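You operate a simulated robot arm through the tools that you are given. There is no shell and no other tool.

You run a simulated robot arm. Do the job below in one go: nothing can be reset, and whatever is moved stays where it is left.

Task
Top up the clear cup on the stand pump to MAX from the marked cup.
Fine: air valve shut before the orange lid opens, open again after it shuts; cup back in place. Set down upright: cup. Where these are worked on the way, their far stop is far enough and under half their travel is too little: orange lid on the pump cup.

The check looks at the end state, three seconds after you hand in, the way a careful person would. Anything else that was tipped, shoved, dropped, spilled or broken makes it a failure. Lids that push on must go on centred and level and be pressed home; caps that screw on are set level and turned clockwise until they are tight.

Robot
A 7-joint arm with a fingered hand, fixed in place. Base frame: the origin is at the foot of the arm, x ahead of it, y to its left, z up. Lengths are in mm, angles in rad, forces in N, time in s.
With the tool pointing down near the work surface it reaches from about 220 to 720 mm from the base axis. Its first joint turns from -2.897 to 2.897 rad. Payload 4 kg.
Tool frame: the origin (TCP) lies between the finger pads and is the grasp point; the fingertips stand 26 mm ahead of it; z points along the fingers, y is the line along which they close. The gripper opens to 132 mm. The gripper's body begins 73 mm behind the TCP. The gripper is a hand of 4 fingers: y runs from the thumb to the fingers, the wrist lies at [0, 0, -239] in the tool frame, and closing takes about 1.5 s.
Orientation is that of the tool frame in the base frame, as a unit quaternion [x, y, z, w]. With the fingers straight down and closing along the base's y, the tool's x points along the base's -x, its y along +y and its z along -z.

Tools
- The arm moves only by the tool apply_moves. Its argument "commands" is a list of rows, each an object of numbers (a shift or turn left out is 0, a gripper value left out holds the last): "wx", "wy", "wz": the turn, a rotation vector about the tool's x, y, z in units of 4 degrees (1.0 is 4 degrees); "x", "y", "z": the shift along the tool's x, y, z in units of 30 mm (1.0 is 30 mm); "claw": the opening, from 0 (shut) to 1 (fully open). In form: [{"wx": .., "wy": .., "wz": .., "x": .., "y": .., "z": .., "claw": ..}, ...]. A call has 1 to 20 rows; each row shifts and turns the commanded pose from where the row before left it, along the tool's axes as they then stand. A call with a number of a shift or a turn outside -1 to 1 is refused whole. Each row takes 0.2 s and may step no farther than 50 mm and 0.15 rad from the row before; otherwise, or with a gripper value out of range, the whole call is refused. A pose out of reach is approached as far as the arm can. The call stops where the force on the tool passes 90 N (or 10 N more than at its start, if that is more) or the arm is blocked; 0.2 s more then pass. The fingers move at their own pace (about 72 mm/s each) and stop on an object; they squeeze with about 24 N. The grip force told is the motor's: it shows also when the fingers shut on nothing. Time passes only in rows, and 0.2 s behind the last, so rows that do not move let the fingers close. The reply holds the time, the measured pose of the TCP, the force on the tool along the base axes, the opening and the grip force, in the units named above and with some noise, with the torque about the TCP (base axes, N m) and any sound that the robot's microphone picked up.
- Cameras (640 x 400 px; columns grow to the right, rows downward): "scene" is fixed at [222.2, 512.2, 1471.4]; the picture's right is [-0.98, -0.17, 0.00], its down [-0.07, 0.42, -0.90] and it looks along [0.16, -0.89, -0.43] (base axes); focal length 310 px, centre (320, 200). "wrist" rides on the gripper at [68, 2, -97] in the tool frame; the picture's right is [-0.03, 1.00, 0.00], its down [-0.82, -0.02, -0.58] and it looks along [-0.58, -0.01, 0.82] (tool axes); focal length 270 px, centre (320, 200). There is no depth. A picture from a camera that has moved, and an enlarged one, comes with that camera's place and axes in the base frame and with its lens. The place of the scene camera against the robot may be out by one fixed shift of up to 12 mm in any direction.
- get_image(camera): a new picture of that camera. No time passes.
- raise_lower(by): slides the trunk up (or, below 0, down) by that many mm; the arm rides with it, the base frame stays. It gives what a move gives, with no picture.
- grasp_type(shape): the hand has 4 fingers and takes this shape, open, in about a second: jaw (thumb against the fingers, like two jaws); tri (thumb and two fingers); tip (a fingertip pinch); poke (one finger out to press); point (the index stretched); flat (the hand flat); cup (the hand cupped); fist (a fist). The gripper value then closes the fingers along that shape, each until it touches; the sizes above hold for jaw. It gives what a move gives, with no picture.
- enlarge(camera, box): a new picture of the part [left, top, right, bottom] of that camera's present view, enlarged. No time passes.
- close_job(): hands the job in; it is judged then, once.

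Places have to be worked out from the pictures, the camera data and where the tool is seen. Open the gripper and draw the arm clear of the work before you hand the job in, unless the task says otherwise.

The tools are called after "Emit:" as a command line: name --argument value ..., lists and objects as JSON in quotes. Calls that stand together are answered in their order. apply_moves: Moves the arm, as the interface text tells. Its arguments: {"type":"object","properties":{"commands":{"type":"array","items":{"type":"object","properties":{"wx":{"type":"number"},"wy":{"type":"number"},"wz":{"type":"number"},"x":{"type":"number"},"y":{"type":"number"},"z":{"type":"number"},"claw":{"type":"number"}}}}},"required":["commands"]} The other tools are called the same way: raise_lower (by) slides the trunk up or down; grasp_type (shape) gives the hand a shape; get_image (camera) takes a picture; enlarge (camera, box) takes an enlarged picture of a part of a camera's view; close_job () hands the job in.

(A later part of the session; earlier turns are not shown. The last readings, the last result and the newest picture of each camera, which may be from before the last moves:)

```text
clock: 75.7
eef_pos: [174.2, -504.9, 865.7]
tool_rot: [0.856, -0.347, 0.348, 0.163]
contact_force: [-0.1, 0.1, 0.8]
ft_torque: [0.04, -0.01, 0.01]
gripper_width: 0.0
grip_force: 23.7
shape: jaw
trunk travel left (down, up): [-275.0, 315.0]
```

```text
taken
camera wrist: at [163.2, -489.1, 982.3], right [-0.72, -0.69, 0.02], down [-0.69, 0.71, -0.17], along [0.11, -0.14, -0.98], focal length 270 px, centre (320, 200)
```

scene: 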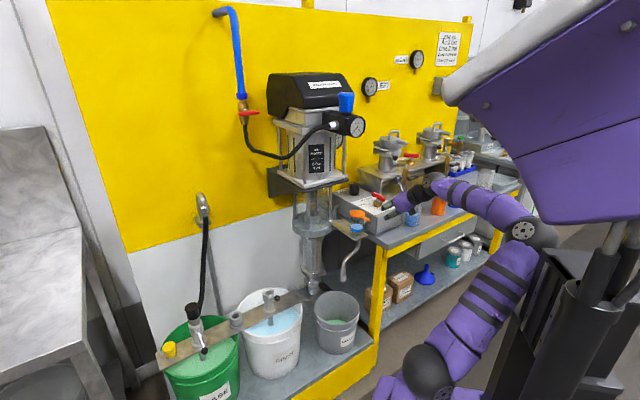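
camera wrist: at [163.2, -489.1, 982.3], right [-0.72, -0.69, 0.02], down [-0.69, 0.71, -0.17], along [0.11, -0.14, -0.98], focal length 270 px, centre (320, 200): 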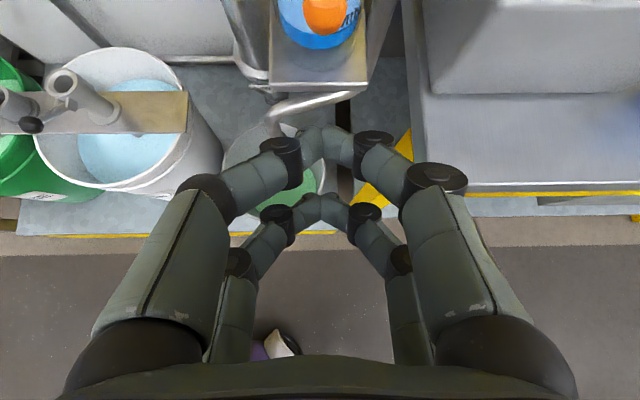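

Commanded and measured agree now at (480,-234,865). I go forward under the tab and lift in the first part of the arc, then check.

Emit:
apply_moves --commands '[{"x": 0.645, "z": 0.674}, {"x": 0.55, "z": -0.386}, {"x": 0.69, "z": -0.503}]'

Emit:
get_image --camera "wrist"

Emit:
enlarge --camera "scene" --box '[335, 170, 415, 230]'

```text
clock: 76.5
eef_pos: [198.7, -530.9, 906.6]
tool_rot: [0.85, -0.352, 0.363, 0.147]
contact_force: [-0.5, -0.4, -0.8]
ft_torque: [0.01, 0.0, 0.03]
gripper_width: 0.0
grip_force: 24.5
shape: jaw
trunk travel left (down, up): [-275.0, 315.0]
```

```text
taken
camera wrist: at [182.1, -516.9, 1022.3], right [-0.72, -0.7, -0.02], down [-0.68, 0.71, -0.19], along [0.15, -0.12, -0.98], focal length 270 px, centre (320, 200)
```

wrist: 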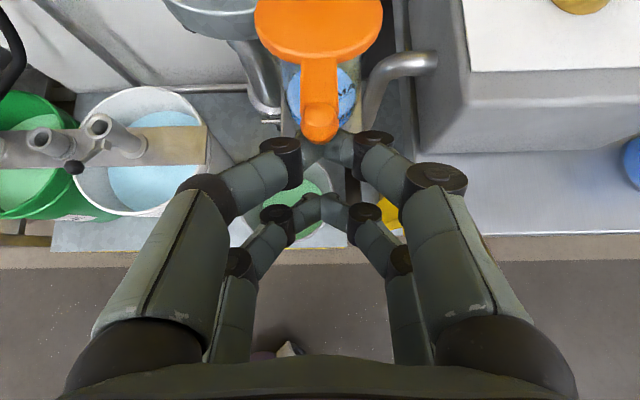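

```text
6.67 times, centred on (375, 200) of scene
camera zoom: at [222.2, 512.2, 1471.4], right [-0.98, -0.17, 0.0], down [-0.07, 0.42, -0.9], along [0.16, -0.89, -0.43], focal length 2063 px, centre (-47, 200)
```

zoom: 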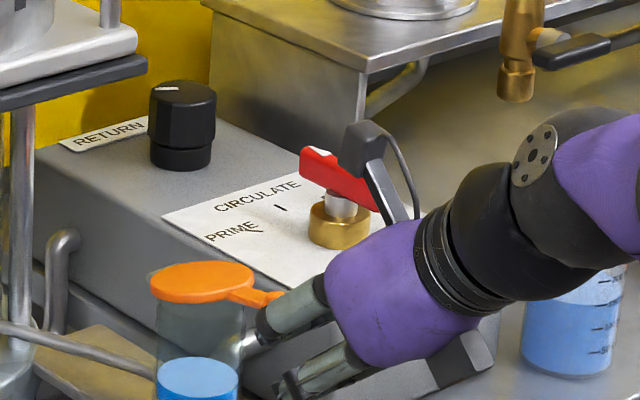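

The tab is on the fingertips again and lifting. I continue the arc to ~75°.

Emit:
apply_moves --commands '[{"x": 0.39, "z": -0.185}, {"x": 0.39, "z": -0.185}, {"x": 0.43, "z": -0.045}, {"x": 0.43, "z": -0.045}, {"x": 0.425, "z": 0.065}, {"x": 0.425, "z": 0.065}, {"x": 0.39, "z": 0.175}, {"x": 0.39, "z": 0.175}]'

Emit:
get_image --camera "wrist"

Emit:
enlarge --camera "scene" --box '[335, 160, 415, 220]'

```text
clock: 78.3
eef_pos: [247.4, -578.0, 977.5]
tool_rot: [0.85, -0.352, 0.363, 0.148]
contact_force: [0.2, 0.1, 0.1]
ft_torque: [-0.03, -0.01, 0.0]
gripper_width: 0.1
grip_force: 24.1
shape: jaw
trunk travel left (down, up): [-275.0, 315.0]
```

```text
taken
camera wrist: at [230.3, -565.6, 1092.5], right [-0.72, -0.7, -0.02], down [-0.68, 0.71, -0.19], along [0.15, -0.12, -0.98], focal length 270 px, centre (320, 200)
```

wrist: 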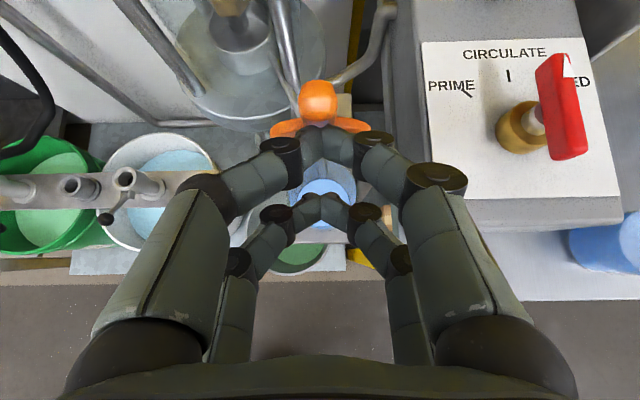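

```text
6.67 times, centred on (375, 190) of scene
camera zoom: at [222.2, 512.2, 1471.4], right [-0.98, -0.17, 0.0], down [-0.07, 0.42, -0.9], along [0.16, -0.89, -0.43], focal length 2063 px, centre (-47, 267)
```

zoom: 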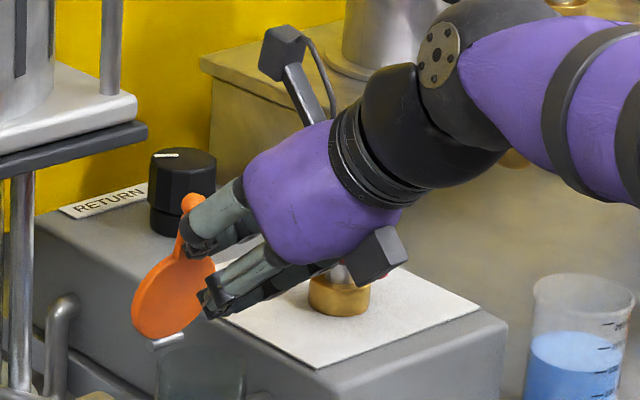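

The lid is near vertical. I push forward slowly to tip it past vertical to its stop.

Emit:
apply_moves --commands '[{"x": 0.23, "z": 0.24}, {"x": 0.23, "z": 0.24}, {"x": 0.23, "z": 0.26}]'

Emit:
get_image --camera "wrist"

Emit:
enlarge --camera "scene" --box '[335, 160, 415, 220]'

```text
clock: 79.1
eef_pos: [268.3, -599.8, 976.8]
tool_rot: [0.849, -0.353, 0.364, 0.148]
contact_force: [-0.6, 0.8, 0.6]
ft_torque: [0.06, -0.03, 0.0]
gripper_width: 0.0
grip_force: 23.8
shape: jaw
trunk travel left (down, up): [-275.0, 315.0]
```

```text
taken
camera wrist: at [251.5, -587.0, 1092.4], right [-0.72, -0.69, -0.02], down [-0.68, 0.71, -0.19], along [0.15, -0.12, -0.98], focal length 270 px, centre (320, 200)
```

wrist: 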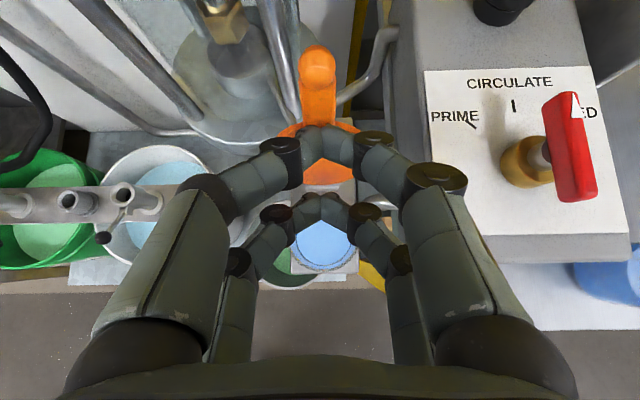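

```text
6.67 times, centred on (375, 190) of scene
camera zoom: at [222.2, 512.2, 1471.4], right [-0.98, -0.17, 0.0], down [-0.07, 0.42, -0.9], along [0.16, -0.89, -0.43], focal length 2063 px, centre (-47, 267)
```

zoom: 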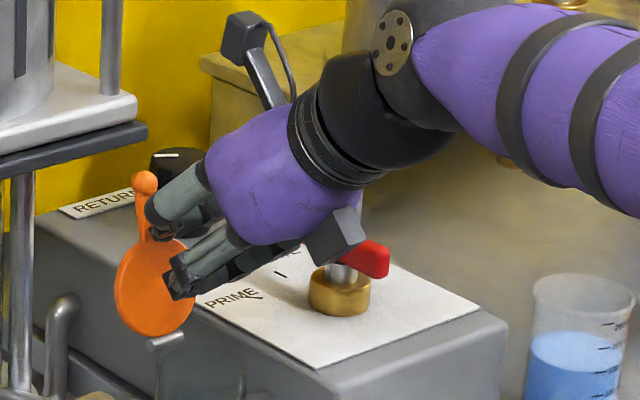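

The lid is past vertical. I nudge a bit more to find the stop.

Emit:
apply_moves --commands '[{"x": 0.16, "z": 0.18}, {"x": 0.16, "z": 0.18}, {}]'

Emit:
enlarge --camera "scene" --box '[335, 160, 415, 220]'

```text
clock: 79.9
eef_pos: [279.7, -610.2, 976.8]
tool_rot: [0.85, -0.352, 0.363, 0.147]
contact_force: [-1.4, 1.1, -0.3]
ft_torque: [0.0, -0.03, 0.01]
gripper_width: 0.0
grip_force: 24.0
shape: jaw
trunk travel left (down, up): [-275.0, 315.0]
```

```text
6.67 times, centred on (375, 190) of scene
camera zoom: at [222.2, 512.2, 1471.4], right [-0.98, -0.17, 0.0], down [-0.07, 0.42, -0.9], along [0.16, -0.89, -0.43], focal length 2063 px, centre (-47, 267)
```

zoom: 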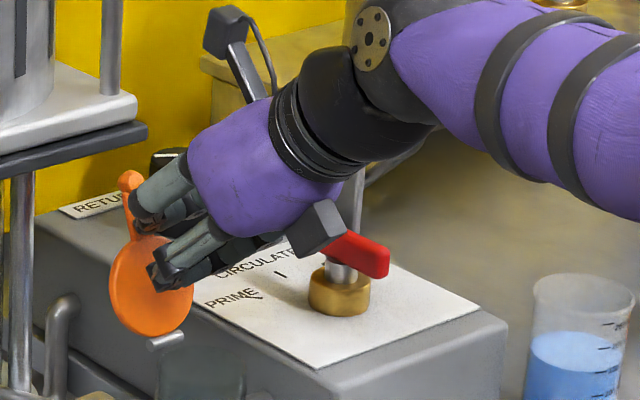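

The lid is well past vertical (~115°). I withdraw straight back and watch if it stays.

Emit:
apply_moves --commands '[{"x": -0.4, "z": -0.42}, {"x": -0.6, "z": -0.63}, {"x": -0.6, "z": -0.63}]'

Emit:
get_image --camera "wrist"

Emit:
enlarge --camera "scene" --box '[325, 170, 421, 240]'

```text
clock: 80.7
eef_pos: [229.8, -561.3, 976.5]
tool_rot: [0.85, -0.353, 0.363, 0.149]
contact_force: [0.6, 0.6, -0.4]
ft_torque: [-0.02, -0.01, -0.02]
gripper_width: 0.0
grip_force: 23.6
shape: jaw
trunk travel left (down, up): [-275.0, 315.0]
```

```text
taken
camera wrist: at [213.5, -547.8, 1091.8], right [-0.72, -0.7, -0.02], down [-0.68, 0.71, -0.19], along [0.15, -0.12, -0.98], focal length 270 px, centre (320, 200)
```

wrist: 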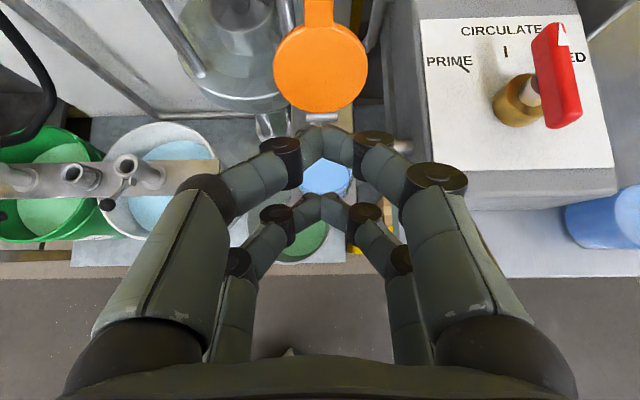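

```text
5.71 times, centred on (373, 205) of scene
camera zoom: at [222.2, 512.2, 1471.4], right [-0.98, -0.17, 0.0], down [-0.07, 0.42, -0.9], along [0.16, -0.89, -0.43], focal length 1768 px, centre (17, 171)
```

zoom: 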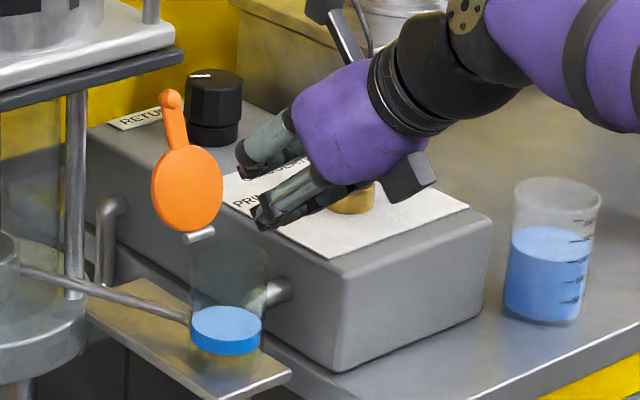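

The lid stays open. Now I move back and right, toward the marked cup, to measure it with the wrist camera.

Emit:
apply_moves --commands '[{"x": -0.6, "z": -0.62}, {"x": -0.6, "z": -0.62}, {"y": 0.9}, {"y": 0.9}, {"y": 0.9}, {"y": 0.9}, {"y": 0.9}, {"y": 0.9}, {"y": 0.9}, {"y": 0.9}]'

Emit:
get_image --camera "wrist"

Emit:
get_image --camera "scene"

```text
clock: 82.9
eef_pos: [41.1, -677.0, 974.3]
tool_rot: [0.85, -0.352, 0.363, 0.147]
contact_force: [0.4, 1.0, 0.4]
ft_torque: [-0.01, -0.01, -0.03]
gripper_width: 0.0
grip_force: 24.0
shape: jaw
trunk travel left (down, up): [-275.0, 315.0]
```

```text
taken
camera wrist: at [23.4, -664.5, 1090.2], right [-0.72, -0.7, -0.02], down [-0.68, 0.71, -0.19], along [0.15, -0.12, -0.98], focal length 270 px, centre (320, 200)
```

wrist: 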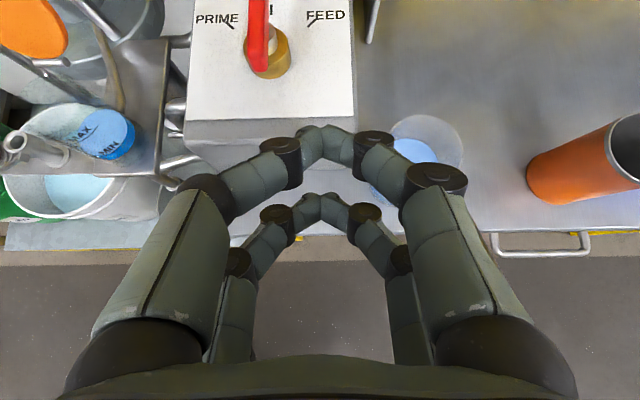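

```text
taken
```

scene: 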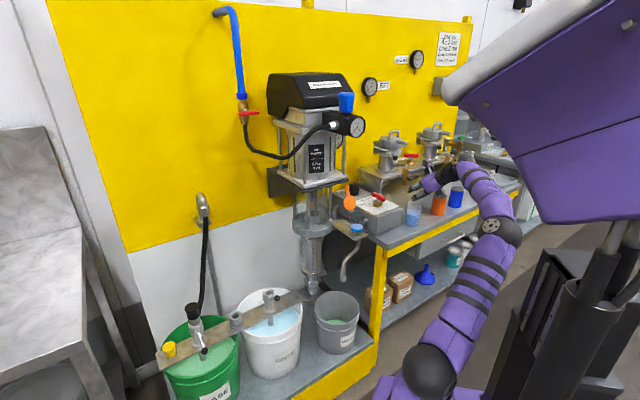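

The marked cup is right below-ahead, about (X'575,Y'-545). I yaw the hand 45° right to face it radially (-y) and begin pitching up toward horizontal.

Emit:
apply_moves --commands '[{"wx": -0.739, "wz": 0.706}, {"wx": -0.739, "wz": 0.706}, {"wx": -0.739, "wz": 0.706}, {"wx": -0.739, "wz": 0.706}, {"wx": -0.739, "wz": 0.706}, {"wx": -0.739, "wz": 0.706}, {"wx": -0.739, "wz": 0.706}, {"wx": -0.739, "wz": 0.706}, {"wx": -0.739, "wz": 0.706}, {"wx": -0.739, "wz": 0.706}, {"wx": -0.739, "wz": 0.706}, {"wy": 1}, {"wy": 1}, {"wy": 1}, {"wy": 1}, {"wy": 1}]'

Emit:
get_image --camera "wrist"

Emit:
get_image --camera "scene"

```text
clock: 86.3
eef_pos: [37.6, -678.0, 975.0]
tool_rot: [-0.6, 0.603, -0.37, -0.375]
contact_force: [0.1, -0.5, -0.7]
ft_torque: [-0.02, 0.01, -0.04]
gripper_width: 0.1
grip_force: 23.9
shape: jaw
trunk travel left (down, up): [-275.0, 315.0]
```

```text
taken
camera wrist: at [37.3, -622.8, 1079.1], right [-1.0, 0.02, -0.02], down [0.03, 0.88, -0.47], along [0.01, -0.47, -0.88], focal length 270 px, centre (320, 200)
```

wrist: 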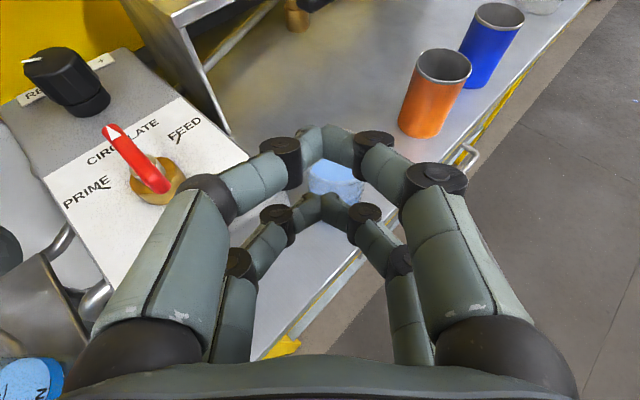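

```text
taken
```

scene: 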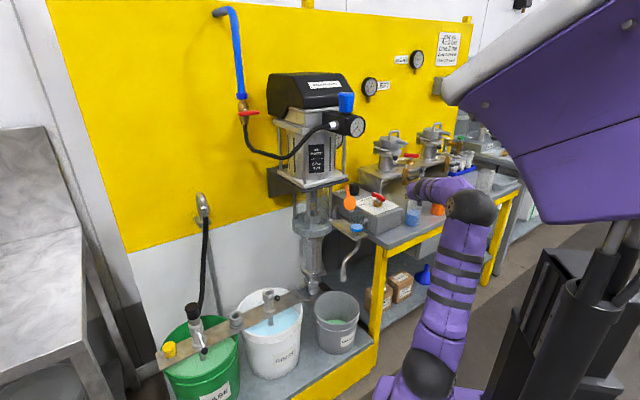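

Facing the cup now, pitch about -24°. I open the hand to see the cup between the fingers.

Emit:
apply_moves --commands '[{"claw": 1}, {"claw": 1}, {"claw": 1}, {"claw": 1}, {"claw": 1}]'

Emit:
get_image --camera "wrist"

Emit:
enlarge --camera "wrist" --box '[250, 110, 430, 290]'

```text
clock: 87.5
eef_pos: [37.3, -678.5, 974.2]
tool_rot: [-0.599, 0.603, -0.37, -0.375]
contact_force: [0.4, -0.5, 1.1]
ft_torque: [0.0, -0.03, -0.02]
gripper_width: 132.1
grip_force: 0.0
shape: jaw
trunk travel left (down, up): [-275.0, 315.0]
```

```text
taken
camera wrist: at [37.1, -623.0, 1079.0], right [-1.0, 0.02, -0.02], down [0.03, 0.88, -0.47], along [0.01, -0.47, -0.88], focal length 270 px, centre (320, 200)
```

wrist: 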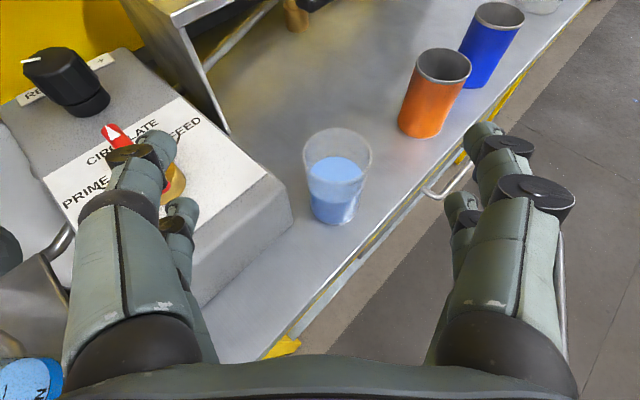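

```text
2.22 times, centred on (340, 200) of wrist
camera zoom: at [37.1, -623.0, 1079.0], right [-1.0, 0.02, -0.02], down [0.03, 0.88, -0.47], along [0.01, -0.47, -0.88], focal length 601 px, centre (276, 200)
```

zoom: 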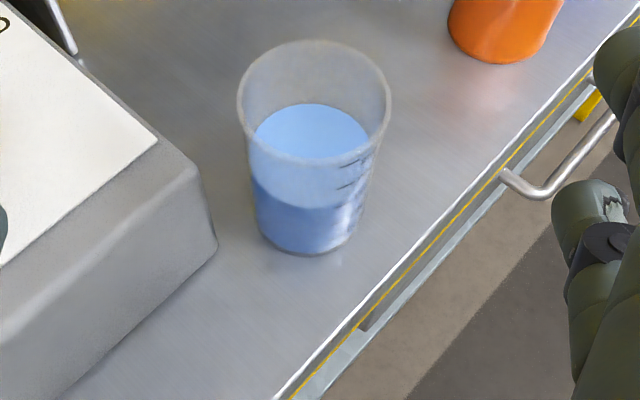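

The cup axis is at about [22,-794], base z≈744, rim z≈855, ~69 mm wide at the rim; the grey box corner is 60 mm to its left (box top z≈823). The best approach is yawed ~23° left of -y, so I rotate to that heading and level the tool.

Emit:
apply_moves --commands '[{"wx": 0.858, "wz": -0.427}, {"wx": 0.858, "wz": -0.427}, {"wx": 0.858, "wz": -0.427}, {"wx": 0.858, "wz": -0.427}, {"wx": 0.858, "wz": -0.427}, {"wx": 0.858, "wz": -0.427}, {"wy": 0.943}, {"wy": 0.943}, {"wy": 0.943}, {"wy": 0.943}, {"wy": 0.943}, {"wy": 0.943}, {"wy": 0.943}]'

Emit:
get_image --camera "scene"

Emit:
get_image --camera "wrist"

```text
clock: 90.5
eef_pos: [75.6, -675.0, 989.1]
tool_rot: [0.599, -0.35, 0.593, 0.409]
contact_force: [-0.2, 0.5, 0.2]
ft_torque: [-0.01, -0.01, -0.05]
gripper_width: 131.9
grip_force: 0.0
shape: jaw
trunk travel left (down, up): [-275.0, 315.0]
stopped in row 13: the arm was blocked; the commanded pose is now the measured one
```

```text
taken
```

scene: 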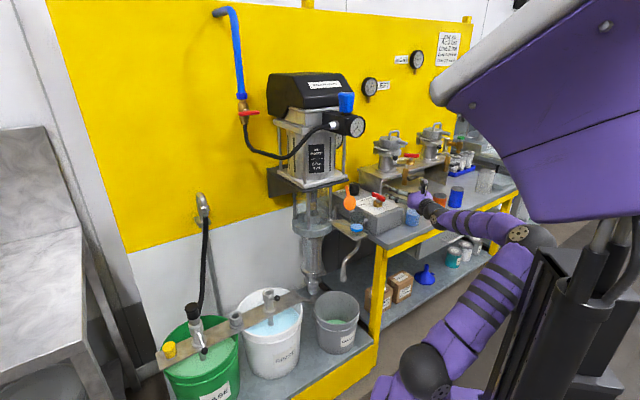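

```text
taken
camera wrist: at [37.5, -584.7, 1053.0], right [-0.91, -0.42, 0.05], down [-0.27, 0.48, -0.84], along [0.33, -0.77, -0.55], focal length 270 px, centre (320, 200)
```

wrist: 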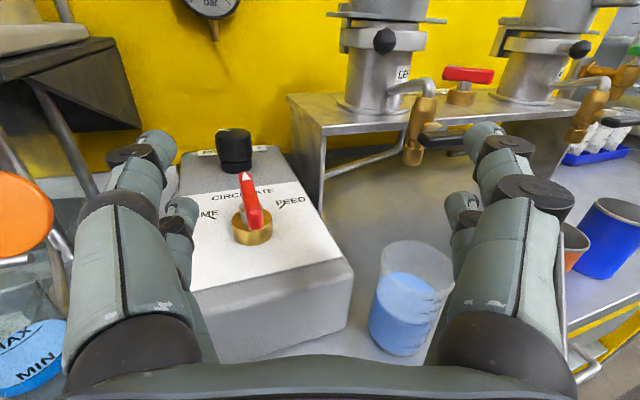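

Blocked just at the end (elbow near the column); orientation is within a few degrees. I shift right toward the standoff in front of the cup while correcting roll/pitch.

Emit:
apply_moves --commands '[{"y": 0.8, "z": 0.1, "x": 0.4}, {"y": 0.8, "z": 0.1, "x": 0.4}, {"y": 0.8, "z": 0.1, "x": 0.4, "wz": 0.5}, {"y": 0.75, "z": 0.1, "x": 0.4, "wz": 0.5}]'

Emit:
get_image --camera "wrist"

```text
clock: 91.2
eef_pos: [103.5, -677.7, 1083.0]
tool_rot: [0.635, -0.273, 0.562, 0.454]
contact_force: [0.2, -0.3, -0.1]
ft_torque: [-0.02, 0.02, 0.01]
gripper_width: 132.2
grip_force: 0.0
shape: jaw
trunk travel left (down, up): [-275.0, 315.0]
stopped in row 3: the arm was blocked; the commanded pose is now the measured one
```

```text
taken
camera wrist: at [71.8, -582.3, 1144.8], right [-0.86, -0.44, 0.24], down [-0.43, 0.39, -0.82], along [0.27, -0.81, -0.52], focal length 270 px, centre (320, 200)
```

wrist: 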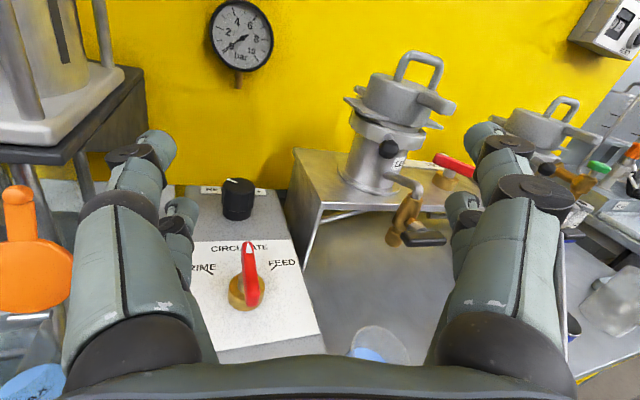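

The arm's elbow got pushed against the column again (tool too level while retracted). I pitch the tool back down, which let the elbow come up before, and re-check.

Emit:
apply_moves --commands '[{"wy": -1}, {"wy": -1}, {"wy": -1}, {"wy": -1}, {"wy": -1}, {"wy": -1}, {"wy": -1}, {"wy": -1}]'

Emit:
get_image --camera "scene"

```text
clock: 93.0
eef_pos: [84.1, -682.2, 1080.1]
tool_rot: [0.762, -0.397, 0.371, 0.353]
contact_force: [-0.3, 0.7, -0.1]
ft_torque: [0.02, 0.0, 0.04]
gripper_width: 131.8
grip_force: 0.1
shape: jaw
trunk travel left (down, up): [-275.0, 315.0]
```

```text
taken
```

scene: 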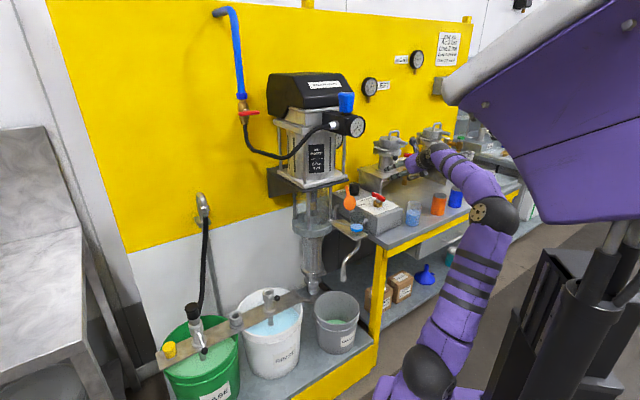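

Elbow is coming up again. I take out the ~16° roll error.

Emit:
apply_moves --commands '[{"wz": 1}, {"wz": 1}, {"wz": 1}, {"wz": 1}]'

Emit:
get_image --camera "wrist"

Emit:
get_image --camera "scene"

```text
clock: 94.0
eef_pos: [84.8, -679.7, 1079.7]
tool_rot: [0.698, -0.499, 0.417, 0.298]
contact_force: [-0.6, 0.6, -1.0]
ft_torque: [0.0, 0.0, 0.04]
gripper_width: 132.0
grip_force: 0.0
shape: jaw
trunk travel left (down, up): [-275.0, 315.0]
```

```text
taken
camera wrist: at [67.1, -632.5, 1184.8], right [-0.95, -0.32, -0.02], down [-0.27, 0.85, -0.45], along [0.16, -0.42, -0.89], focal length 270 px, centre (320, 200)
```

wrist: 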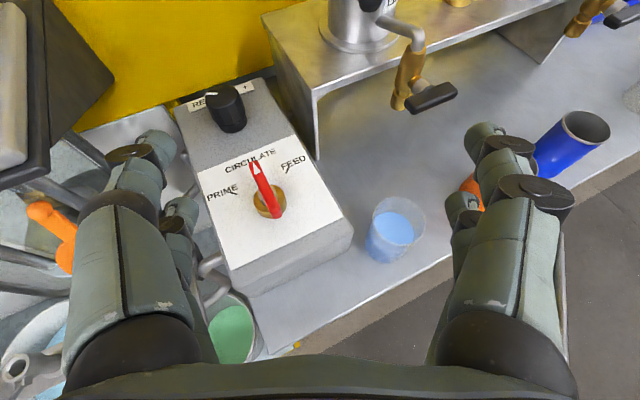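

```text
taken
```

scene: 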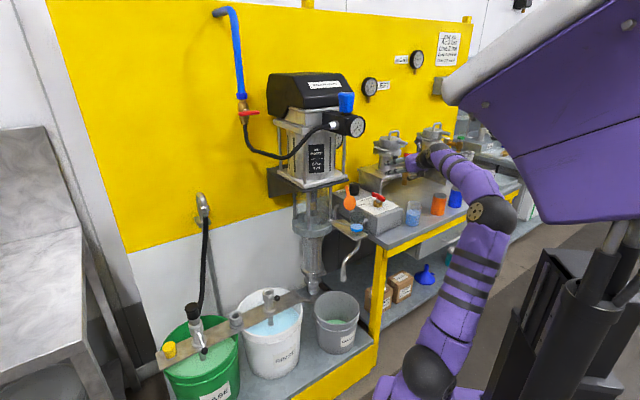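

Good: level roll, heading -71°, pitch -28°. I enlarge to re-measure the cup from here.

Emit:
enlarge --camera "wrist" --box '[330, 170, 450, 290]'

```text
3.33 times, centred on (390, 230) of wrist
camera zoom: at [67.1, -632.5, 1184.8], right [-0.95, -0.32, -0.02], down [-0.27, 0.85, -0.45], along [0.16, -0.42, -0.89], focal length 901 px, centre (87, 100)
```

zoom: 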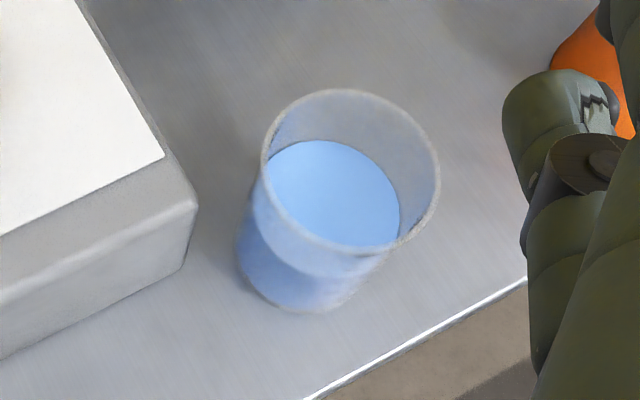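

Combining views the cup is near [19,-784], rim z≈868, base≈765. I move right to line up the approach, then lower the trunk 150 mm.

Emit:
apply_moves --commands '[{"x": -0.147, "y": 0.8, "z": -0.27}, {"x": -0.147, "y": 0.8, "z": -0.27}, {"x": -0.147, "y": 0.8, "z": -0.27}, {"x": -0.147, "y": 0.8, "z": -0.27}]'

Emit:
raise_lower --by -150

Emit:
get_image --camera "wrist"

Emit:
get_image --camera "scene"

```text
clock: 95.0
eef_pos: [-17.6, -678.6, 1078.7]
tool_rot: [0.699, -0.499, 0.418, 0.298]
contact_force: [0.7, -1.0, 1.0]
ft_torque: [0.0, 0.0, -0.04]
gripper_width: 132.2
grip_force: 0.0
shape: jaw
trunk travel left (down, up): [-275.0, 315.0]
```

```text
clock: 96.7
eef_pos: [-17.0, -678.3, 930.6]
tool_rot: [0.699, -0.498, 0.418, 0.298]
contact_force: [-0.1, -1.0, 0.6]
ft_torque: [-0.01, -0.01, -0.01]
gripper_width: 132.0
grip_force: 0.1
shape: jaw
trunk travel left (down, up): [-125.0, 465.0]
```

```text
taken
camera wrist: at [-35.5, -628.7, 1034.4], right [-0.95, -0.32, -0.02], down [-0.27, 0.85, -0.45], along [0.16, -0.42, -0.89], focal length 270 px, centre (320, 200)
```

wrist: 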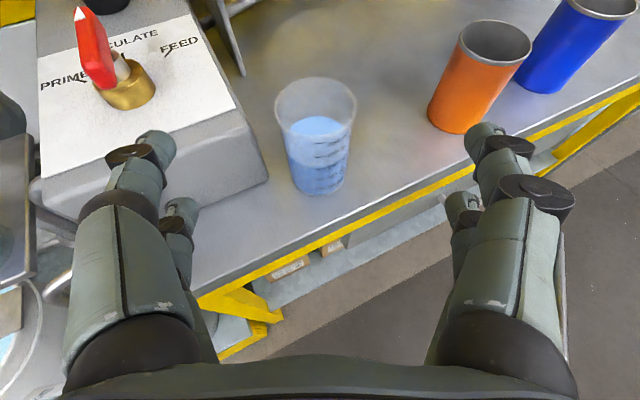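

```text
taken
```

scene: 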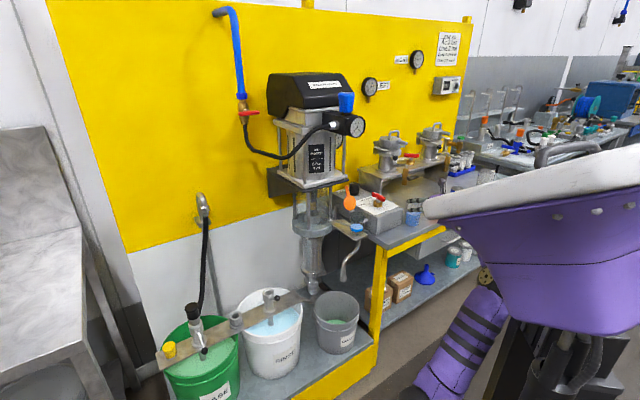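

The cup is well in view. I enlarge to measure its axis precisely.

Emit:
enlarge --camera "wrist" --box '[220, 60, 420, 220]'

```text
2.50 times, centred on (320, 140) of wrist
camera zoom: at [-35.5, -628.7, 1034.4], right [-0.95, -0.32, -0.02], down [-0.27, 0.85, -0.45], along [0.16, -0.42, -0.89], focal length 676 px, centre (320, 350)
```

zoom: 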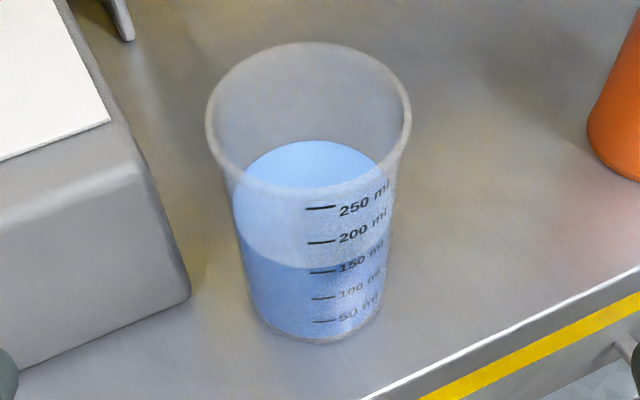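

Three wrist rays agree: the cup axis is at [20,-776], rim z≈880, base (table) z≈781, diameter ~60–63 mm. I set the opening to ~78 mm, align on the approach line and advance partway.

Emit:
apply_moves --commands '[{"x": -0.58, "y": -0.06, "claw": 0.59}, {"x": -0.58, "y": -0.06, "claw": 0.59}, {"claw": 0.59}, {"z": 0.7}, {"z": 0.7}]'

Emit:
get_image --camera "wrist"

Emit:
enlarge --camera "scene" --box '[370, 180, 450, 240]'

```text
clock: 97.9
eef_pos: [-8.1, -696.6, 878.8]
tool_rot: [0.698, -0.499, 0.418, 0.299]
contact_force: [0.3, 0.3, 0.4]
ft_torque: [-0.05, -0.02, 0.02]
gripper_width: 78.4
grip_force: 0.0
shape: jaw
trunk travel left (down, up): [-125.0, 465.0]
```

```text
taken
camera wrist: at [-26.6, -647.2, 984.6], right [-0.95, -0.31, -0.02], down [-0.27, 0.85, -0.45], along [0.16, -0.42, -0.89], focal length 270 px, centre (320, 200)
```

wrist: 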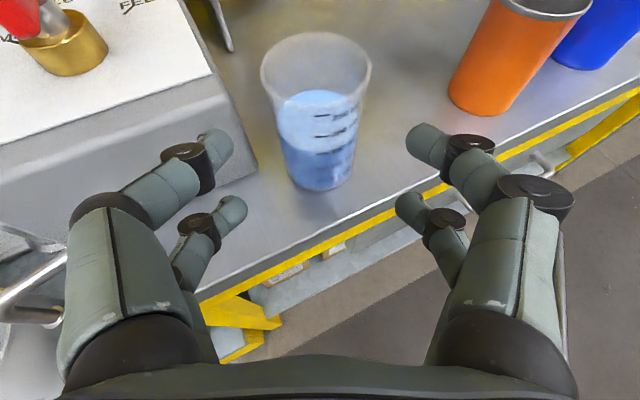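

```text
6.67 times, centred on (410, 210) of scene
camera zoom: at [222.2, 512.2, 1471.4], right [-0.98, -0.17, 0.0], down [-0.07, 0.42, -0.9], along [0.16, -0.89, -0.43], focal length 2063 px, centre (-280, 133)
```

zoom: 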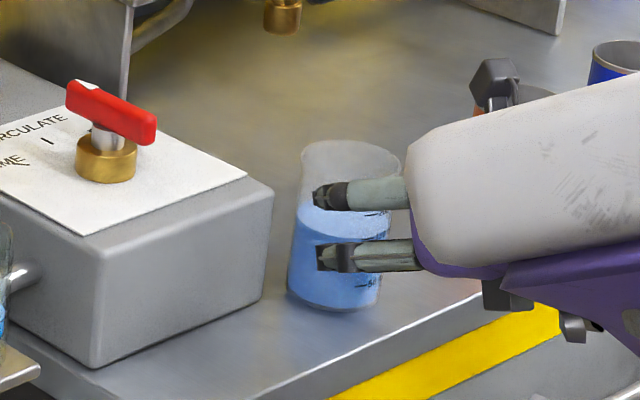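

The cup is centred between the fingers within ~2 mm and the left finger should clear the box corner by ~8 mm. I advance 60 mm more and check.

Emit:
apply_moves --commands '[{"z": 0.5, "y": -0.06}, {"z": 0.5}, {"z": 0.5}, {"z": 0.5}]'

Emit:
get_image --camera "wrist"

Emit:
enlarge --camera "scene" --box '[370, 180, 450, 240]'

```text
clock: 98.9
eef_pos: [9.8, -745.6, 850.3]
tool_rot: [0.698, -0.498, 0.419, 0.298]
contact_force: [-2.2, -0.7, -0.6]
ft_torque: [0.0, 0.01, -0.11]
gripper_width: 74.9
grip_force: 0.1
shape: jaw
trunk travel left (down, up): [-125.0, 465.0]
```

```text
taken
camera wrist: at [-7.4, -697.2, 955.3], right [-0.95, -0.31, -0.02], down [-0.27, 0.85, -0.45], along [0.16, -0.42, -0.89], focal length 270 px, centre (320, 200)
```

wrist: 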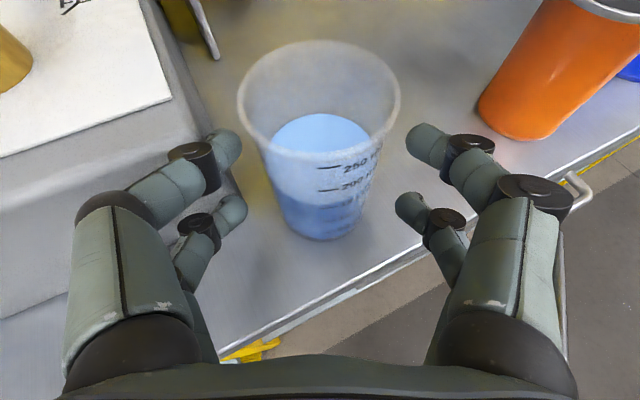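

```text
6.67 times, centred on (410, 210) of scene
camera zoom: at [222.2, 512.2, 1471.4], right [-0.98, -0.17, 0.0], down [-0.07, 0.42, -0.9], along [0.16, -0.89, -0.43], focal length 2063 px, centre (-280, 133)
```

zoom: 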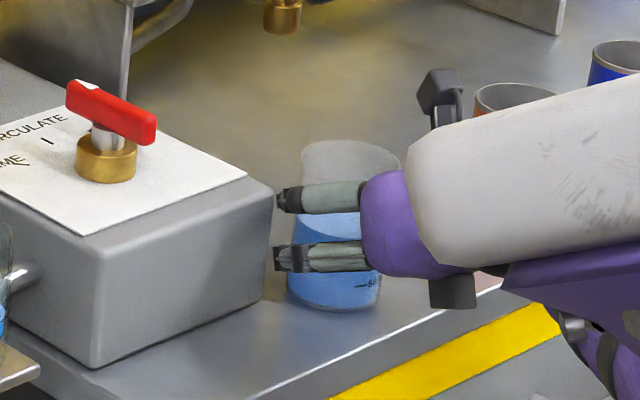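

The left fingertips are just touching the box corner with this heading. Facing the wall squarely (heading m) would keep the fingers in front of the box, so I back out along the approach line first.

Emit:
apply_moves --commands '[{"z": -0.5}, {"z": -0.7}, {"z": -0.8}, {"z": -0.8}]'

Emit:
get_image --camera "wrist"

```text
clock: 99.9
eef_pos: [-11.8, -675.3, 888.8]
tool_rot: [0.699, -0.498, 0.418, 0.297]
contact_force: [0.0, 0.4, 0.7]
ft_torque: [-0.02, 0.02, 0.01]
gripper_width: 78.0
grip_force: 0.1
shape: jaw
trunk travel left (down, up): [-125.0, 465.0]
```

```text
taken
camera wrist: at [-29.7, -627.7, 994.7], right [-0.95, -0.32, -0.02], down [-0.27, 0.85, -0.44], along [0.16, -0.42, -0.9], focal length 270 px, centre (320, 200)
```

wrist: 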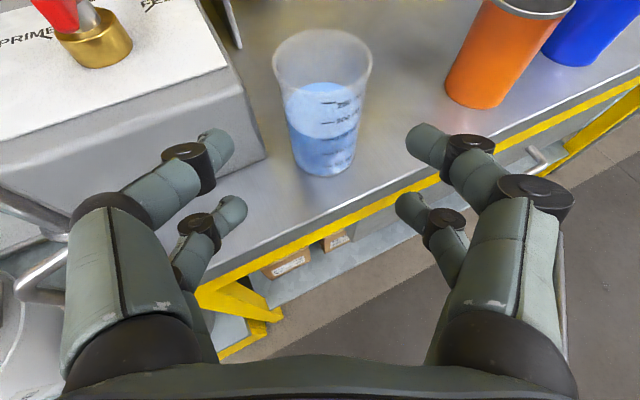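

Cup undisturbed. I shift right and yaw left 26° to face the wall, then level the tool, staying above and in front of the table edge.

Emit:
apply_moves --commands '[{"y": 0.85, "z": 0.1, "x": 0.05}, {"y": 0.85, "z": 0.1, "x": 0.05}, {"wx": 0.953, "wz": -0.512}, {"wx": 0.953, "wz": -0.512}, {"wx": 0.953, "wz": -0.512}, {"wx": 0.953, "wz": -0.512}, {"wx": 0.953, "wz": -0.512}, {"wx": 0.953, "wz": -0.512}]'

Emit:
get_image --camera "wrist"

Emit:
get_image --camera "scene"

```text
clock: 101.7
eef_pos: [-57.8, -697.8, 890.4]
tool_rot: [0.793, -0.329, 0.474, 0.196]
contact_force: [-0.7, 0.5, 0.2]
ft_torque: [-0.02, -0.03, 0.02]
gripper_width: 78.2
grip_force: 0.1
shape: jaw
trunk travel left (down, up): [-125.0, 465.0]
```

```text
taken
camera wrist: at [-96.4, -662.7, 994.9], right [-0.71, -0.7, -0.02], down [-0.62, 0.65, -0.45], along [0.33, -0.3, -0.89], focal length 270 px, centre (320, 200)
```

wrist: 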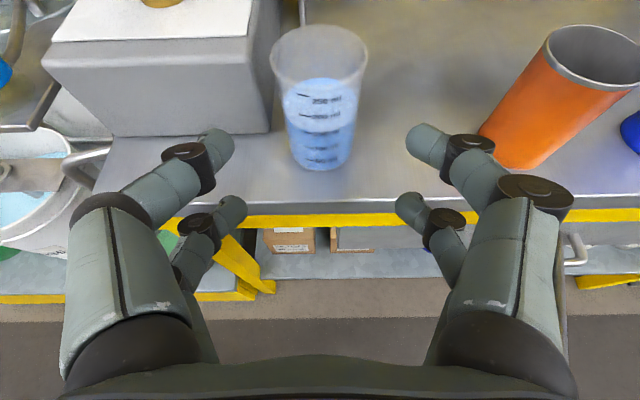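

```text
taken
```

scene: 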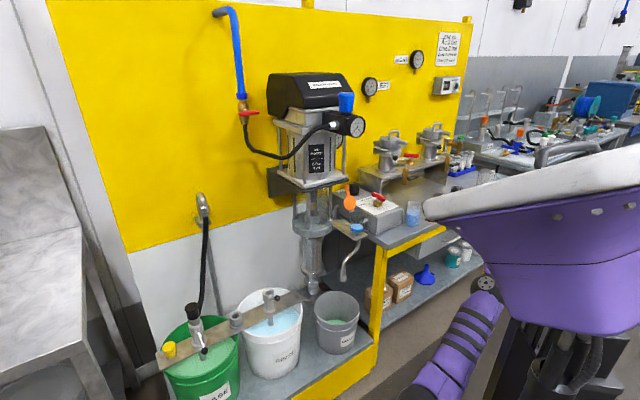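

Facing the cup squarely, perfectly centred (axis X'≈561,Y'≈-535). I level the tool by 20° and check for blocking.

Emit:
apply_moves --commands '[{"wy": 1}, {"wy": 1}, {"wy": 1}, {"wy": 1}, {"wy": 1}]'

Emit:
get_image --camera "wrist"

Emit:
get_image --camera "scene"

```text
clock: 102.9
eef_pos: [-37.3, -705.9, 891.2]
tool_rot: [0.706, -0.283, 0.6, 0.248]
contact_force: [0.6, 0.5, 0.1]
ft_torque: [-0.01, -0.02, 0.02]
gripper_width: 78.3
grip_force: 0.0
shape: jaw
trunk travel left (down, up): [-125.0, 465.0]
```

```text
taken
camera wrist: at [-98.2, -648.0, 972.3], right [-0.7, -0.71, -0.01], down [-0.49, 0.5, -0.71], along [0.52, -0.49, -0.7], focal length 270 px, centre (320, 200)
```

wrist: 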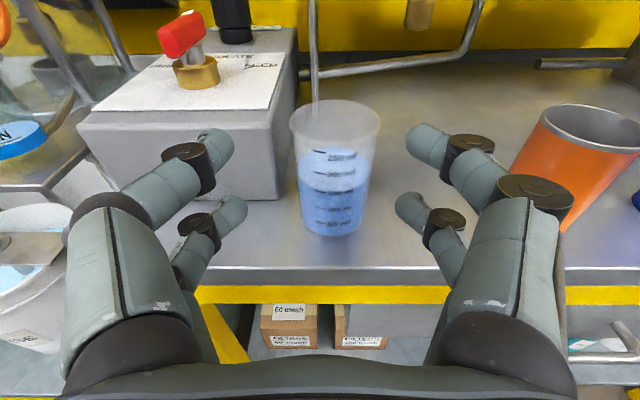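

```text
taken
```

scene: 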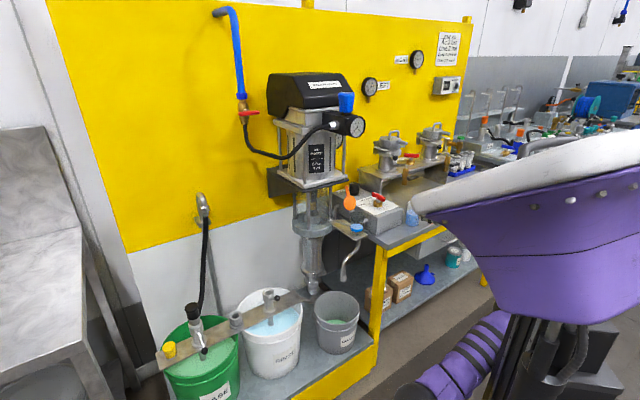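

The levelled pose is fine in orientation; position drifted ~20 mm because it is retracted near the limit. I move forward and down, finishing the levelling, then re-check alignment.

Emit:
apply_moves --commands '[{"x": -0.8, "z": 0.873}, {"x": -0.8, "z": 0.873}, {"wy": 1}, {"wy": 1}, {}]'

Emit:
get_image --camera "wrist"

Emit:
get_image --camera "scene"

```text
clock: 104.1
eef_pos: [-17.2, -733.7, 832.1]
tool_rot: [0.659, -0.269, 0.649, 0.268]
contact_force: [-0.3, 0.0, -0.3]
ft_torque: [0.0, -0.02, 0.01]
gripper_width: 78.2
grip_force: 0.0
shape: jaw
trunk travel left (down, up): [-125.0, 465.0]
```

```text
taken
camera wrist: at [-86.4, -667.8, 901.1], right [-0.7, -0.71, -0.02], down [-0.41, 0.43, -0.81], along [0.58, -0.56, -0.59], focal length 270 px, centre (320, 200)
```

wrist: 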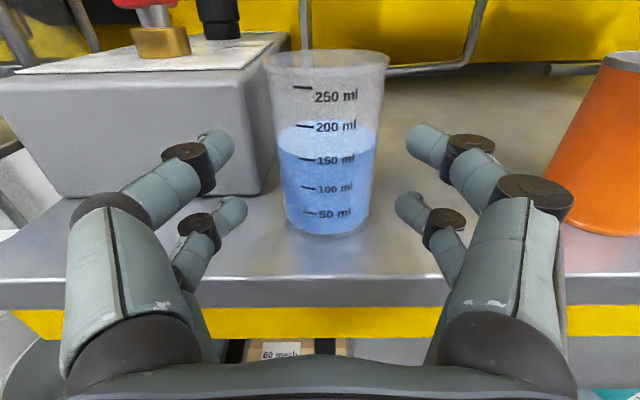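

```text
taken
```

scene: 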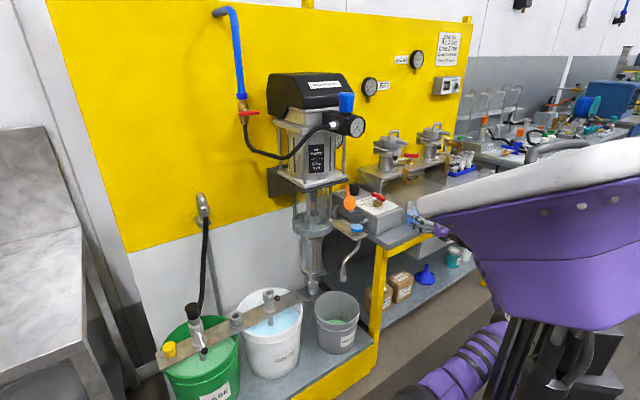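

Level and well aligned; the cup axis is ~6 mm right of the tool axis. I shift right 5 mm and advance, then check before closing.

Emit:
apply_moves --commands '[{"y": 0.17, "z": 0.4}, {"z": 0.4}, {"z": 0.4}]'

Emit:
get_image --camera "wrist"

Emit:
enlarge --camera "scene" --box '[370, 170, 450, 250]'

```text
clock: 104.9
eef_pos: [-5.9, -759.3, 833.8]
tool_rot: [0.653, -0.272, 0.652, 0.272]
contact_force: [-0.2, -0.8, -0.2]
ft_torque: [0.0, 0.0, 0.01]
gripper_width: 78.1
grip_force: 0.1
shape: jaw
trunk travel left (down, up): [-125.0, 465.0]
```

```text
taken
camera wrist: at [-74.8, -692.7, 902.2], right [-0.71, -0.71, -0.03], down [-0.4, 0.43, -0.81], along [0.59, -0.57, -0.58], focal length 270 px, centre (320, 200)
```

wrist: 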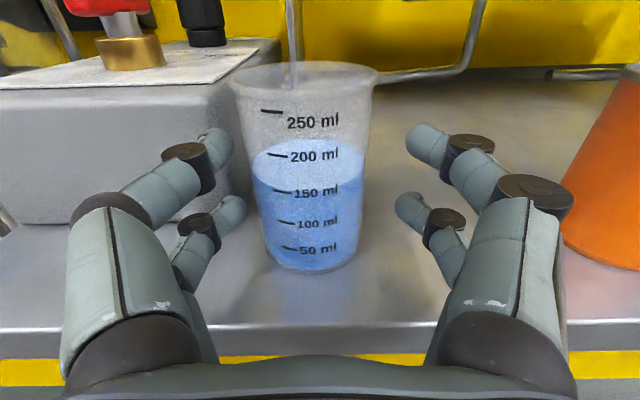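

```text
5.00 times, centred on (410, 210) of scene
camera zoom: at [222.2, 512.2, 1471.4], right [-0.98, -0.17, 0.0], down [-0.07, 0.42, -0.9], along [0.16, -0.89, -0.43], focal length 1547 px, centre (-130, 150)
```

zoom: 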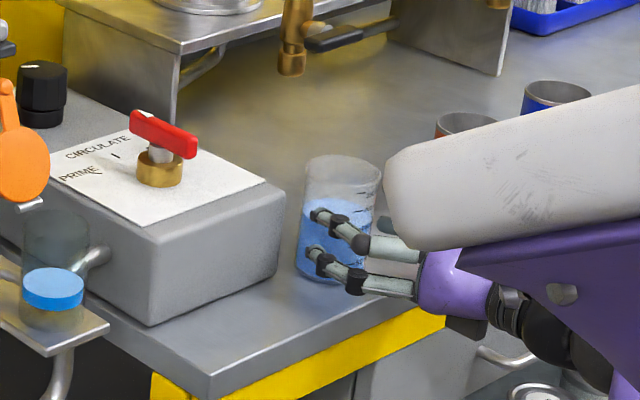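

Now the arm has converged and the cup is ~5.5 mm left of the tool axis. I shift left 5.5 mm and advance the last 8 mm.

Emit:
apply_moves --commands '[{"y": -0.18}, {"z": 0.27}, {}]'

Emit:
get_image --camera "wrist"

```text
clock: 105.7
eef_pos: [4.9, -760.7, 834.5]
tool_rot: [0.655, -0.271, 0.652, 0.27]
contact_force: [0.3, -0.1, 0.3]
ft_torque: [-0.03, -0.01, -0.02]
gripper_width: 78.2
grip_force: 0.1
shape: jaw
trunk travel left (down, up): [-125.0, 465.0]
```

```text
taken
camera wrist: at [-64.1, -694.4, 902.7], right [-0.71, -0.71, -0.03], down [-0.4, 0.43, -0.81], along [0.59, -0.56, -0.58], focal length 270 px, centre (320, 200)
```

wrist: 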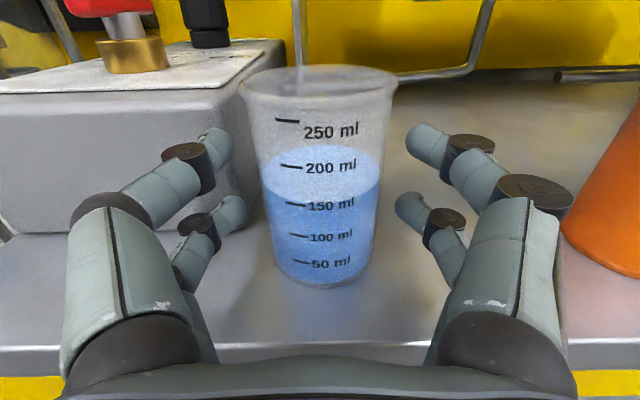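

The cup is centred between the fingers. I note this pose for putting it back ([4.9,-760.7,834.5]) and close the hand.

Emit:
apply_moves --commands '[{"claw": 0.3}, {"claw": 0.3}, {"claw": 0.0}, {"claw": 0.0}, {"claw": 0.0}, {"claw": 0.0}, {"claw": 0.0}]'

Emit:
get_image --camera "wrist"

Emit:
enlarge --camera "scene" --box '[370, 170, 450, 250]'

```text
clock: 107.3
eef_pos: [5.3, -760.9, 835.4]
tool_rot: [0.655, -0.272, 0.651, 0.271]
contact_force: [-0.4, 0.2, -0.1]
ft_torque: [-0.03, -0.01, 0.01]
gripper_width: 53.0
grip_force: 24.0
shape: jaw
trunk travel left (down, up): [-125.0, 465.0]
```

```text
taken
camera wrist: at [-64.3, -694.3, 902.8], right [-0.71, -0.71, -0.03], down [-0.4, 0.43, -0.81], along [0.59, -0.57, -0.58], focal length 270 px, centre (320, 200)
```

wrist: 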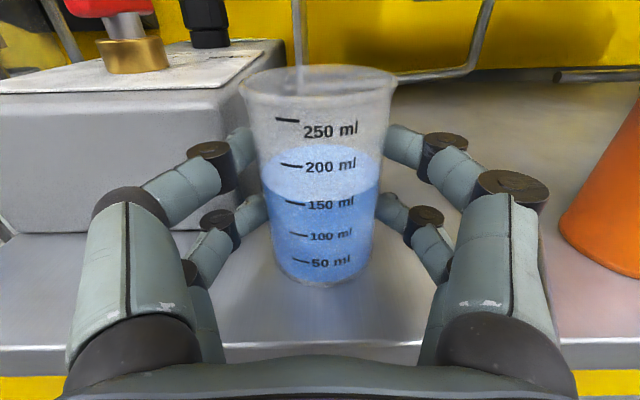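

```text
5.00 times, centred on (410, 210) of scene
camera zoom: at [222.2, 512.2, 1471.4], right [-0.98, -0.17, 0.0], down [-0.07, 0.42, -0.9], along [0.16, -0.89, -0.43], focal length 1547 px, centre (-130, 150)
```

zoom: 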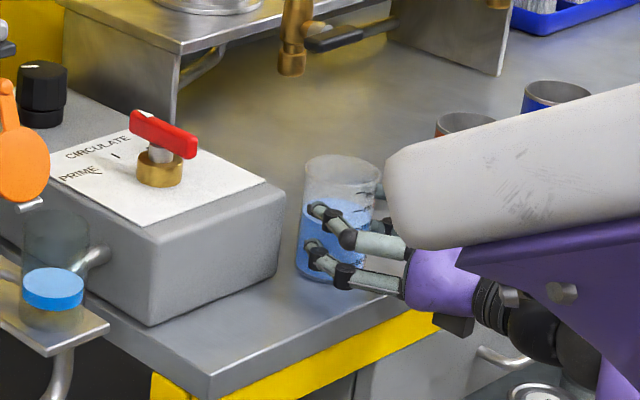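

The cup is held (24 N, width 53) and hasn't shifted. I lift it gently 24 mm and check.

Emit:
apply_moves --commands '[{"x": 0.2}, {"x": 0.2}, {"x": 0.2}, {"x": 0.2}]'

Emit:
get_image --camera "wrist"

Emit:
enlarge --camera "scene" --box '[370, 170, 450, 250]'

```text
clock: 108.3
eef_pos: [5.2, -761.1, 858.4]
tool_rot: [0.654, -0.271, 0.652, 0.27]
contact_force: [0.6, -0.4, -0.9]
ft_torque: [0.04, 0.02, -0.02]
gripper_width: 52.8
grip_force: 24.5
shape: jaw
trunk travel left (down, up): [-125.0, 465.0]
```

```text
taken
camera wrist: at [-64.4, -694.9, 926.6], right [-0.71, -0.71, -0.03], down [-0.4, 0.43, -0.81], along [0.59, -0.56, -0.58], focal length 270 px, centre (320, 200)
```

wrist: 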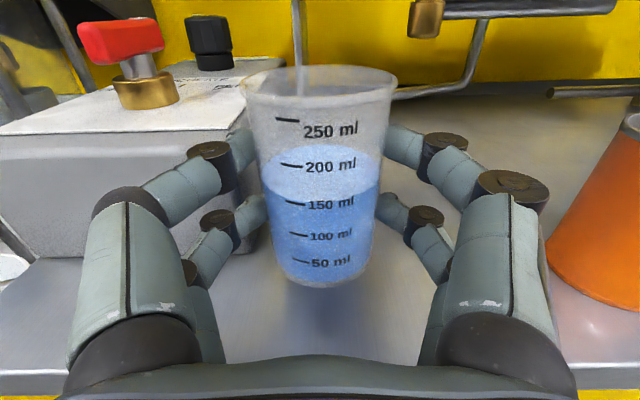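

```text
5.00 times, centred on (410, 210) of scene
camera zoom: at [222.2, 512.2, 1471.4], right [-0.98, -0.17, 0.0], down [-0.07, 0.42, -0.9], along [0.16, -0.89, -0.43], focal length 1547 px, centre (-130, 150)
```

zoom: 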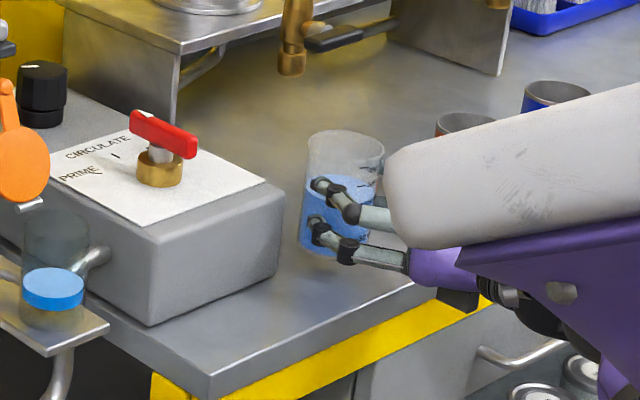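

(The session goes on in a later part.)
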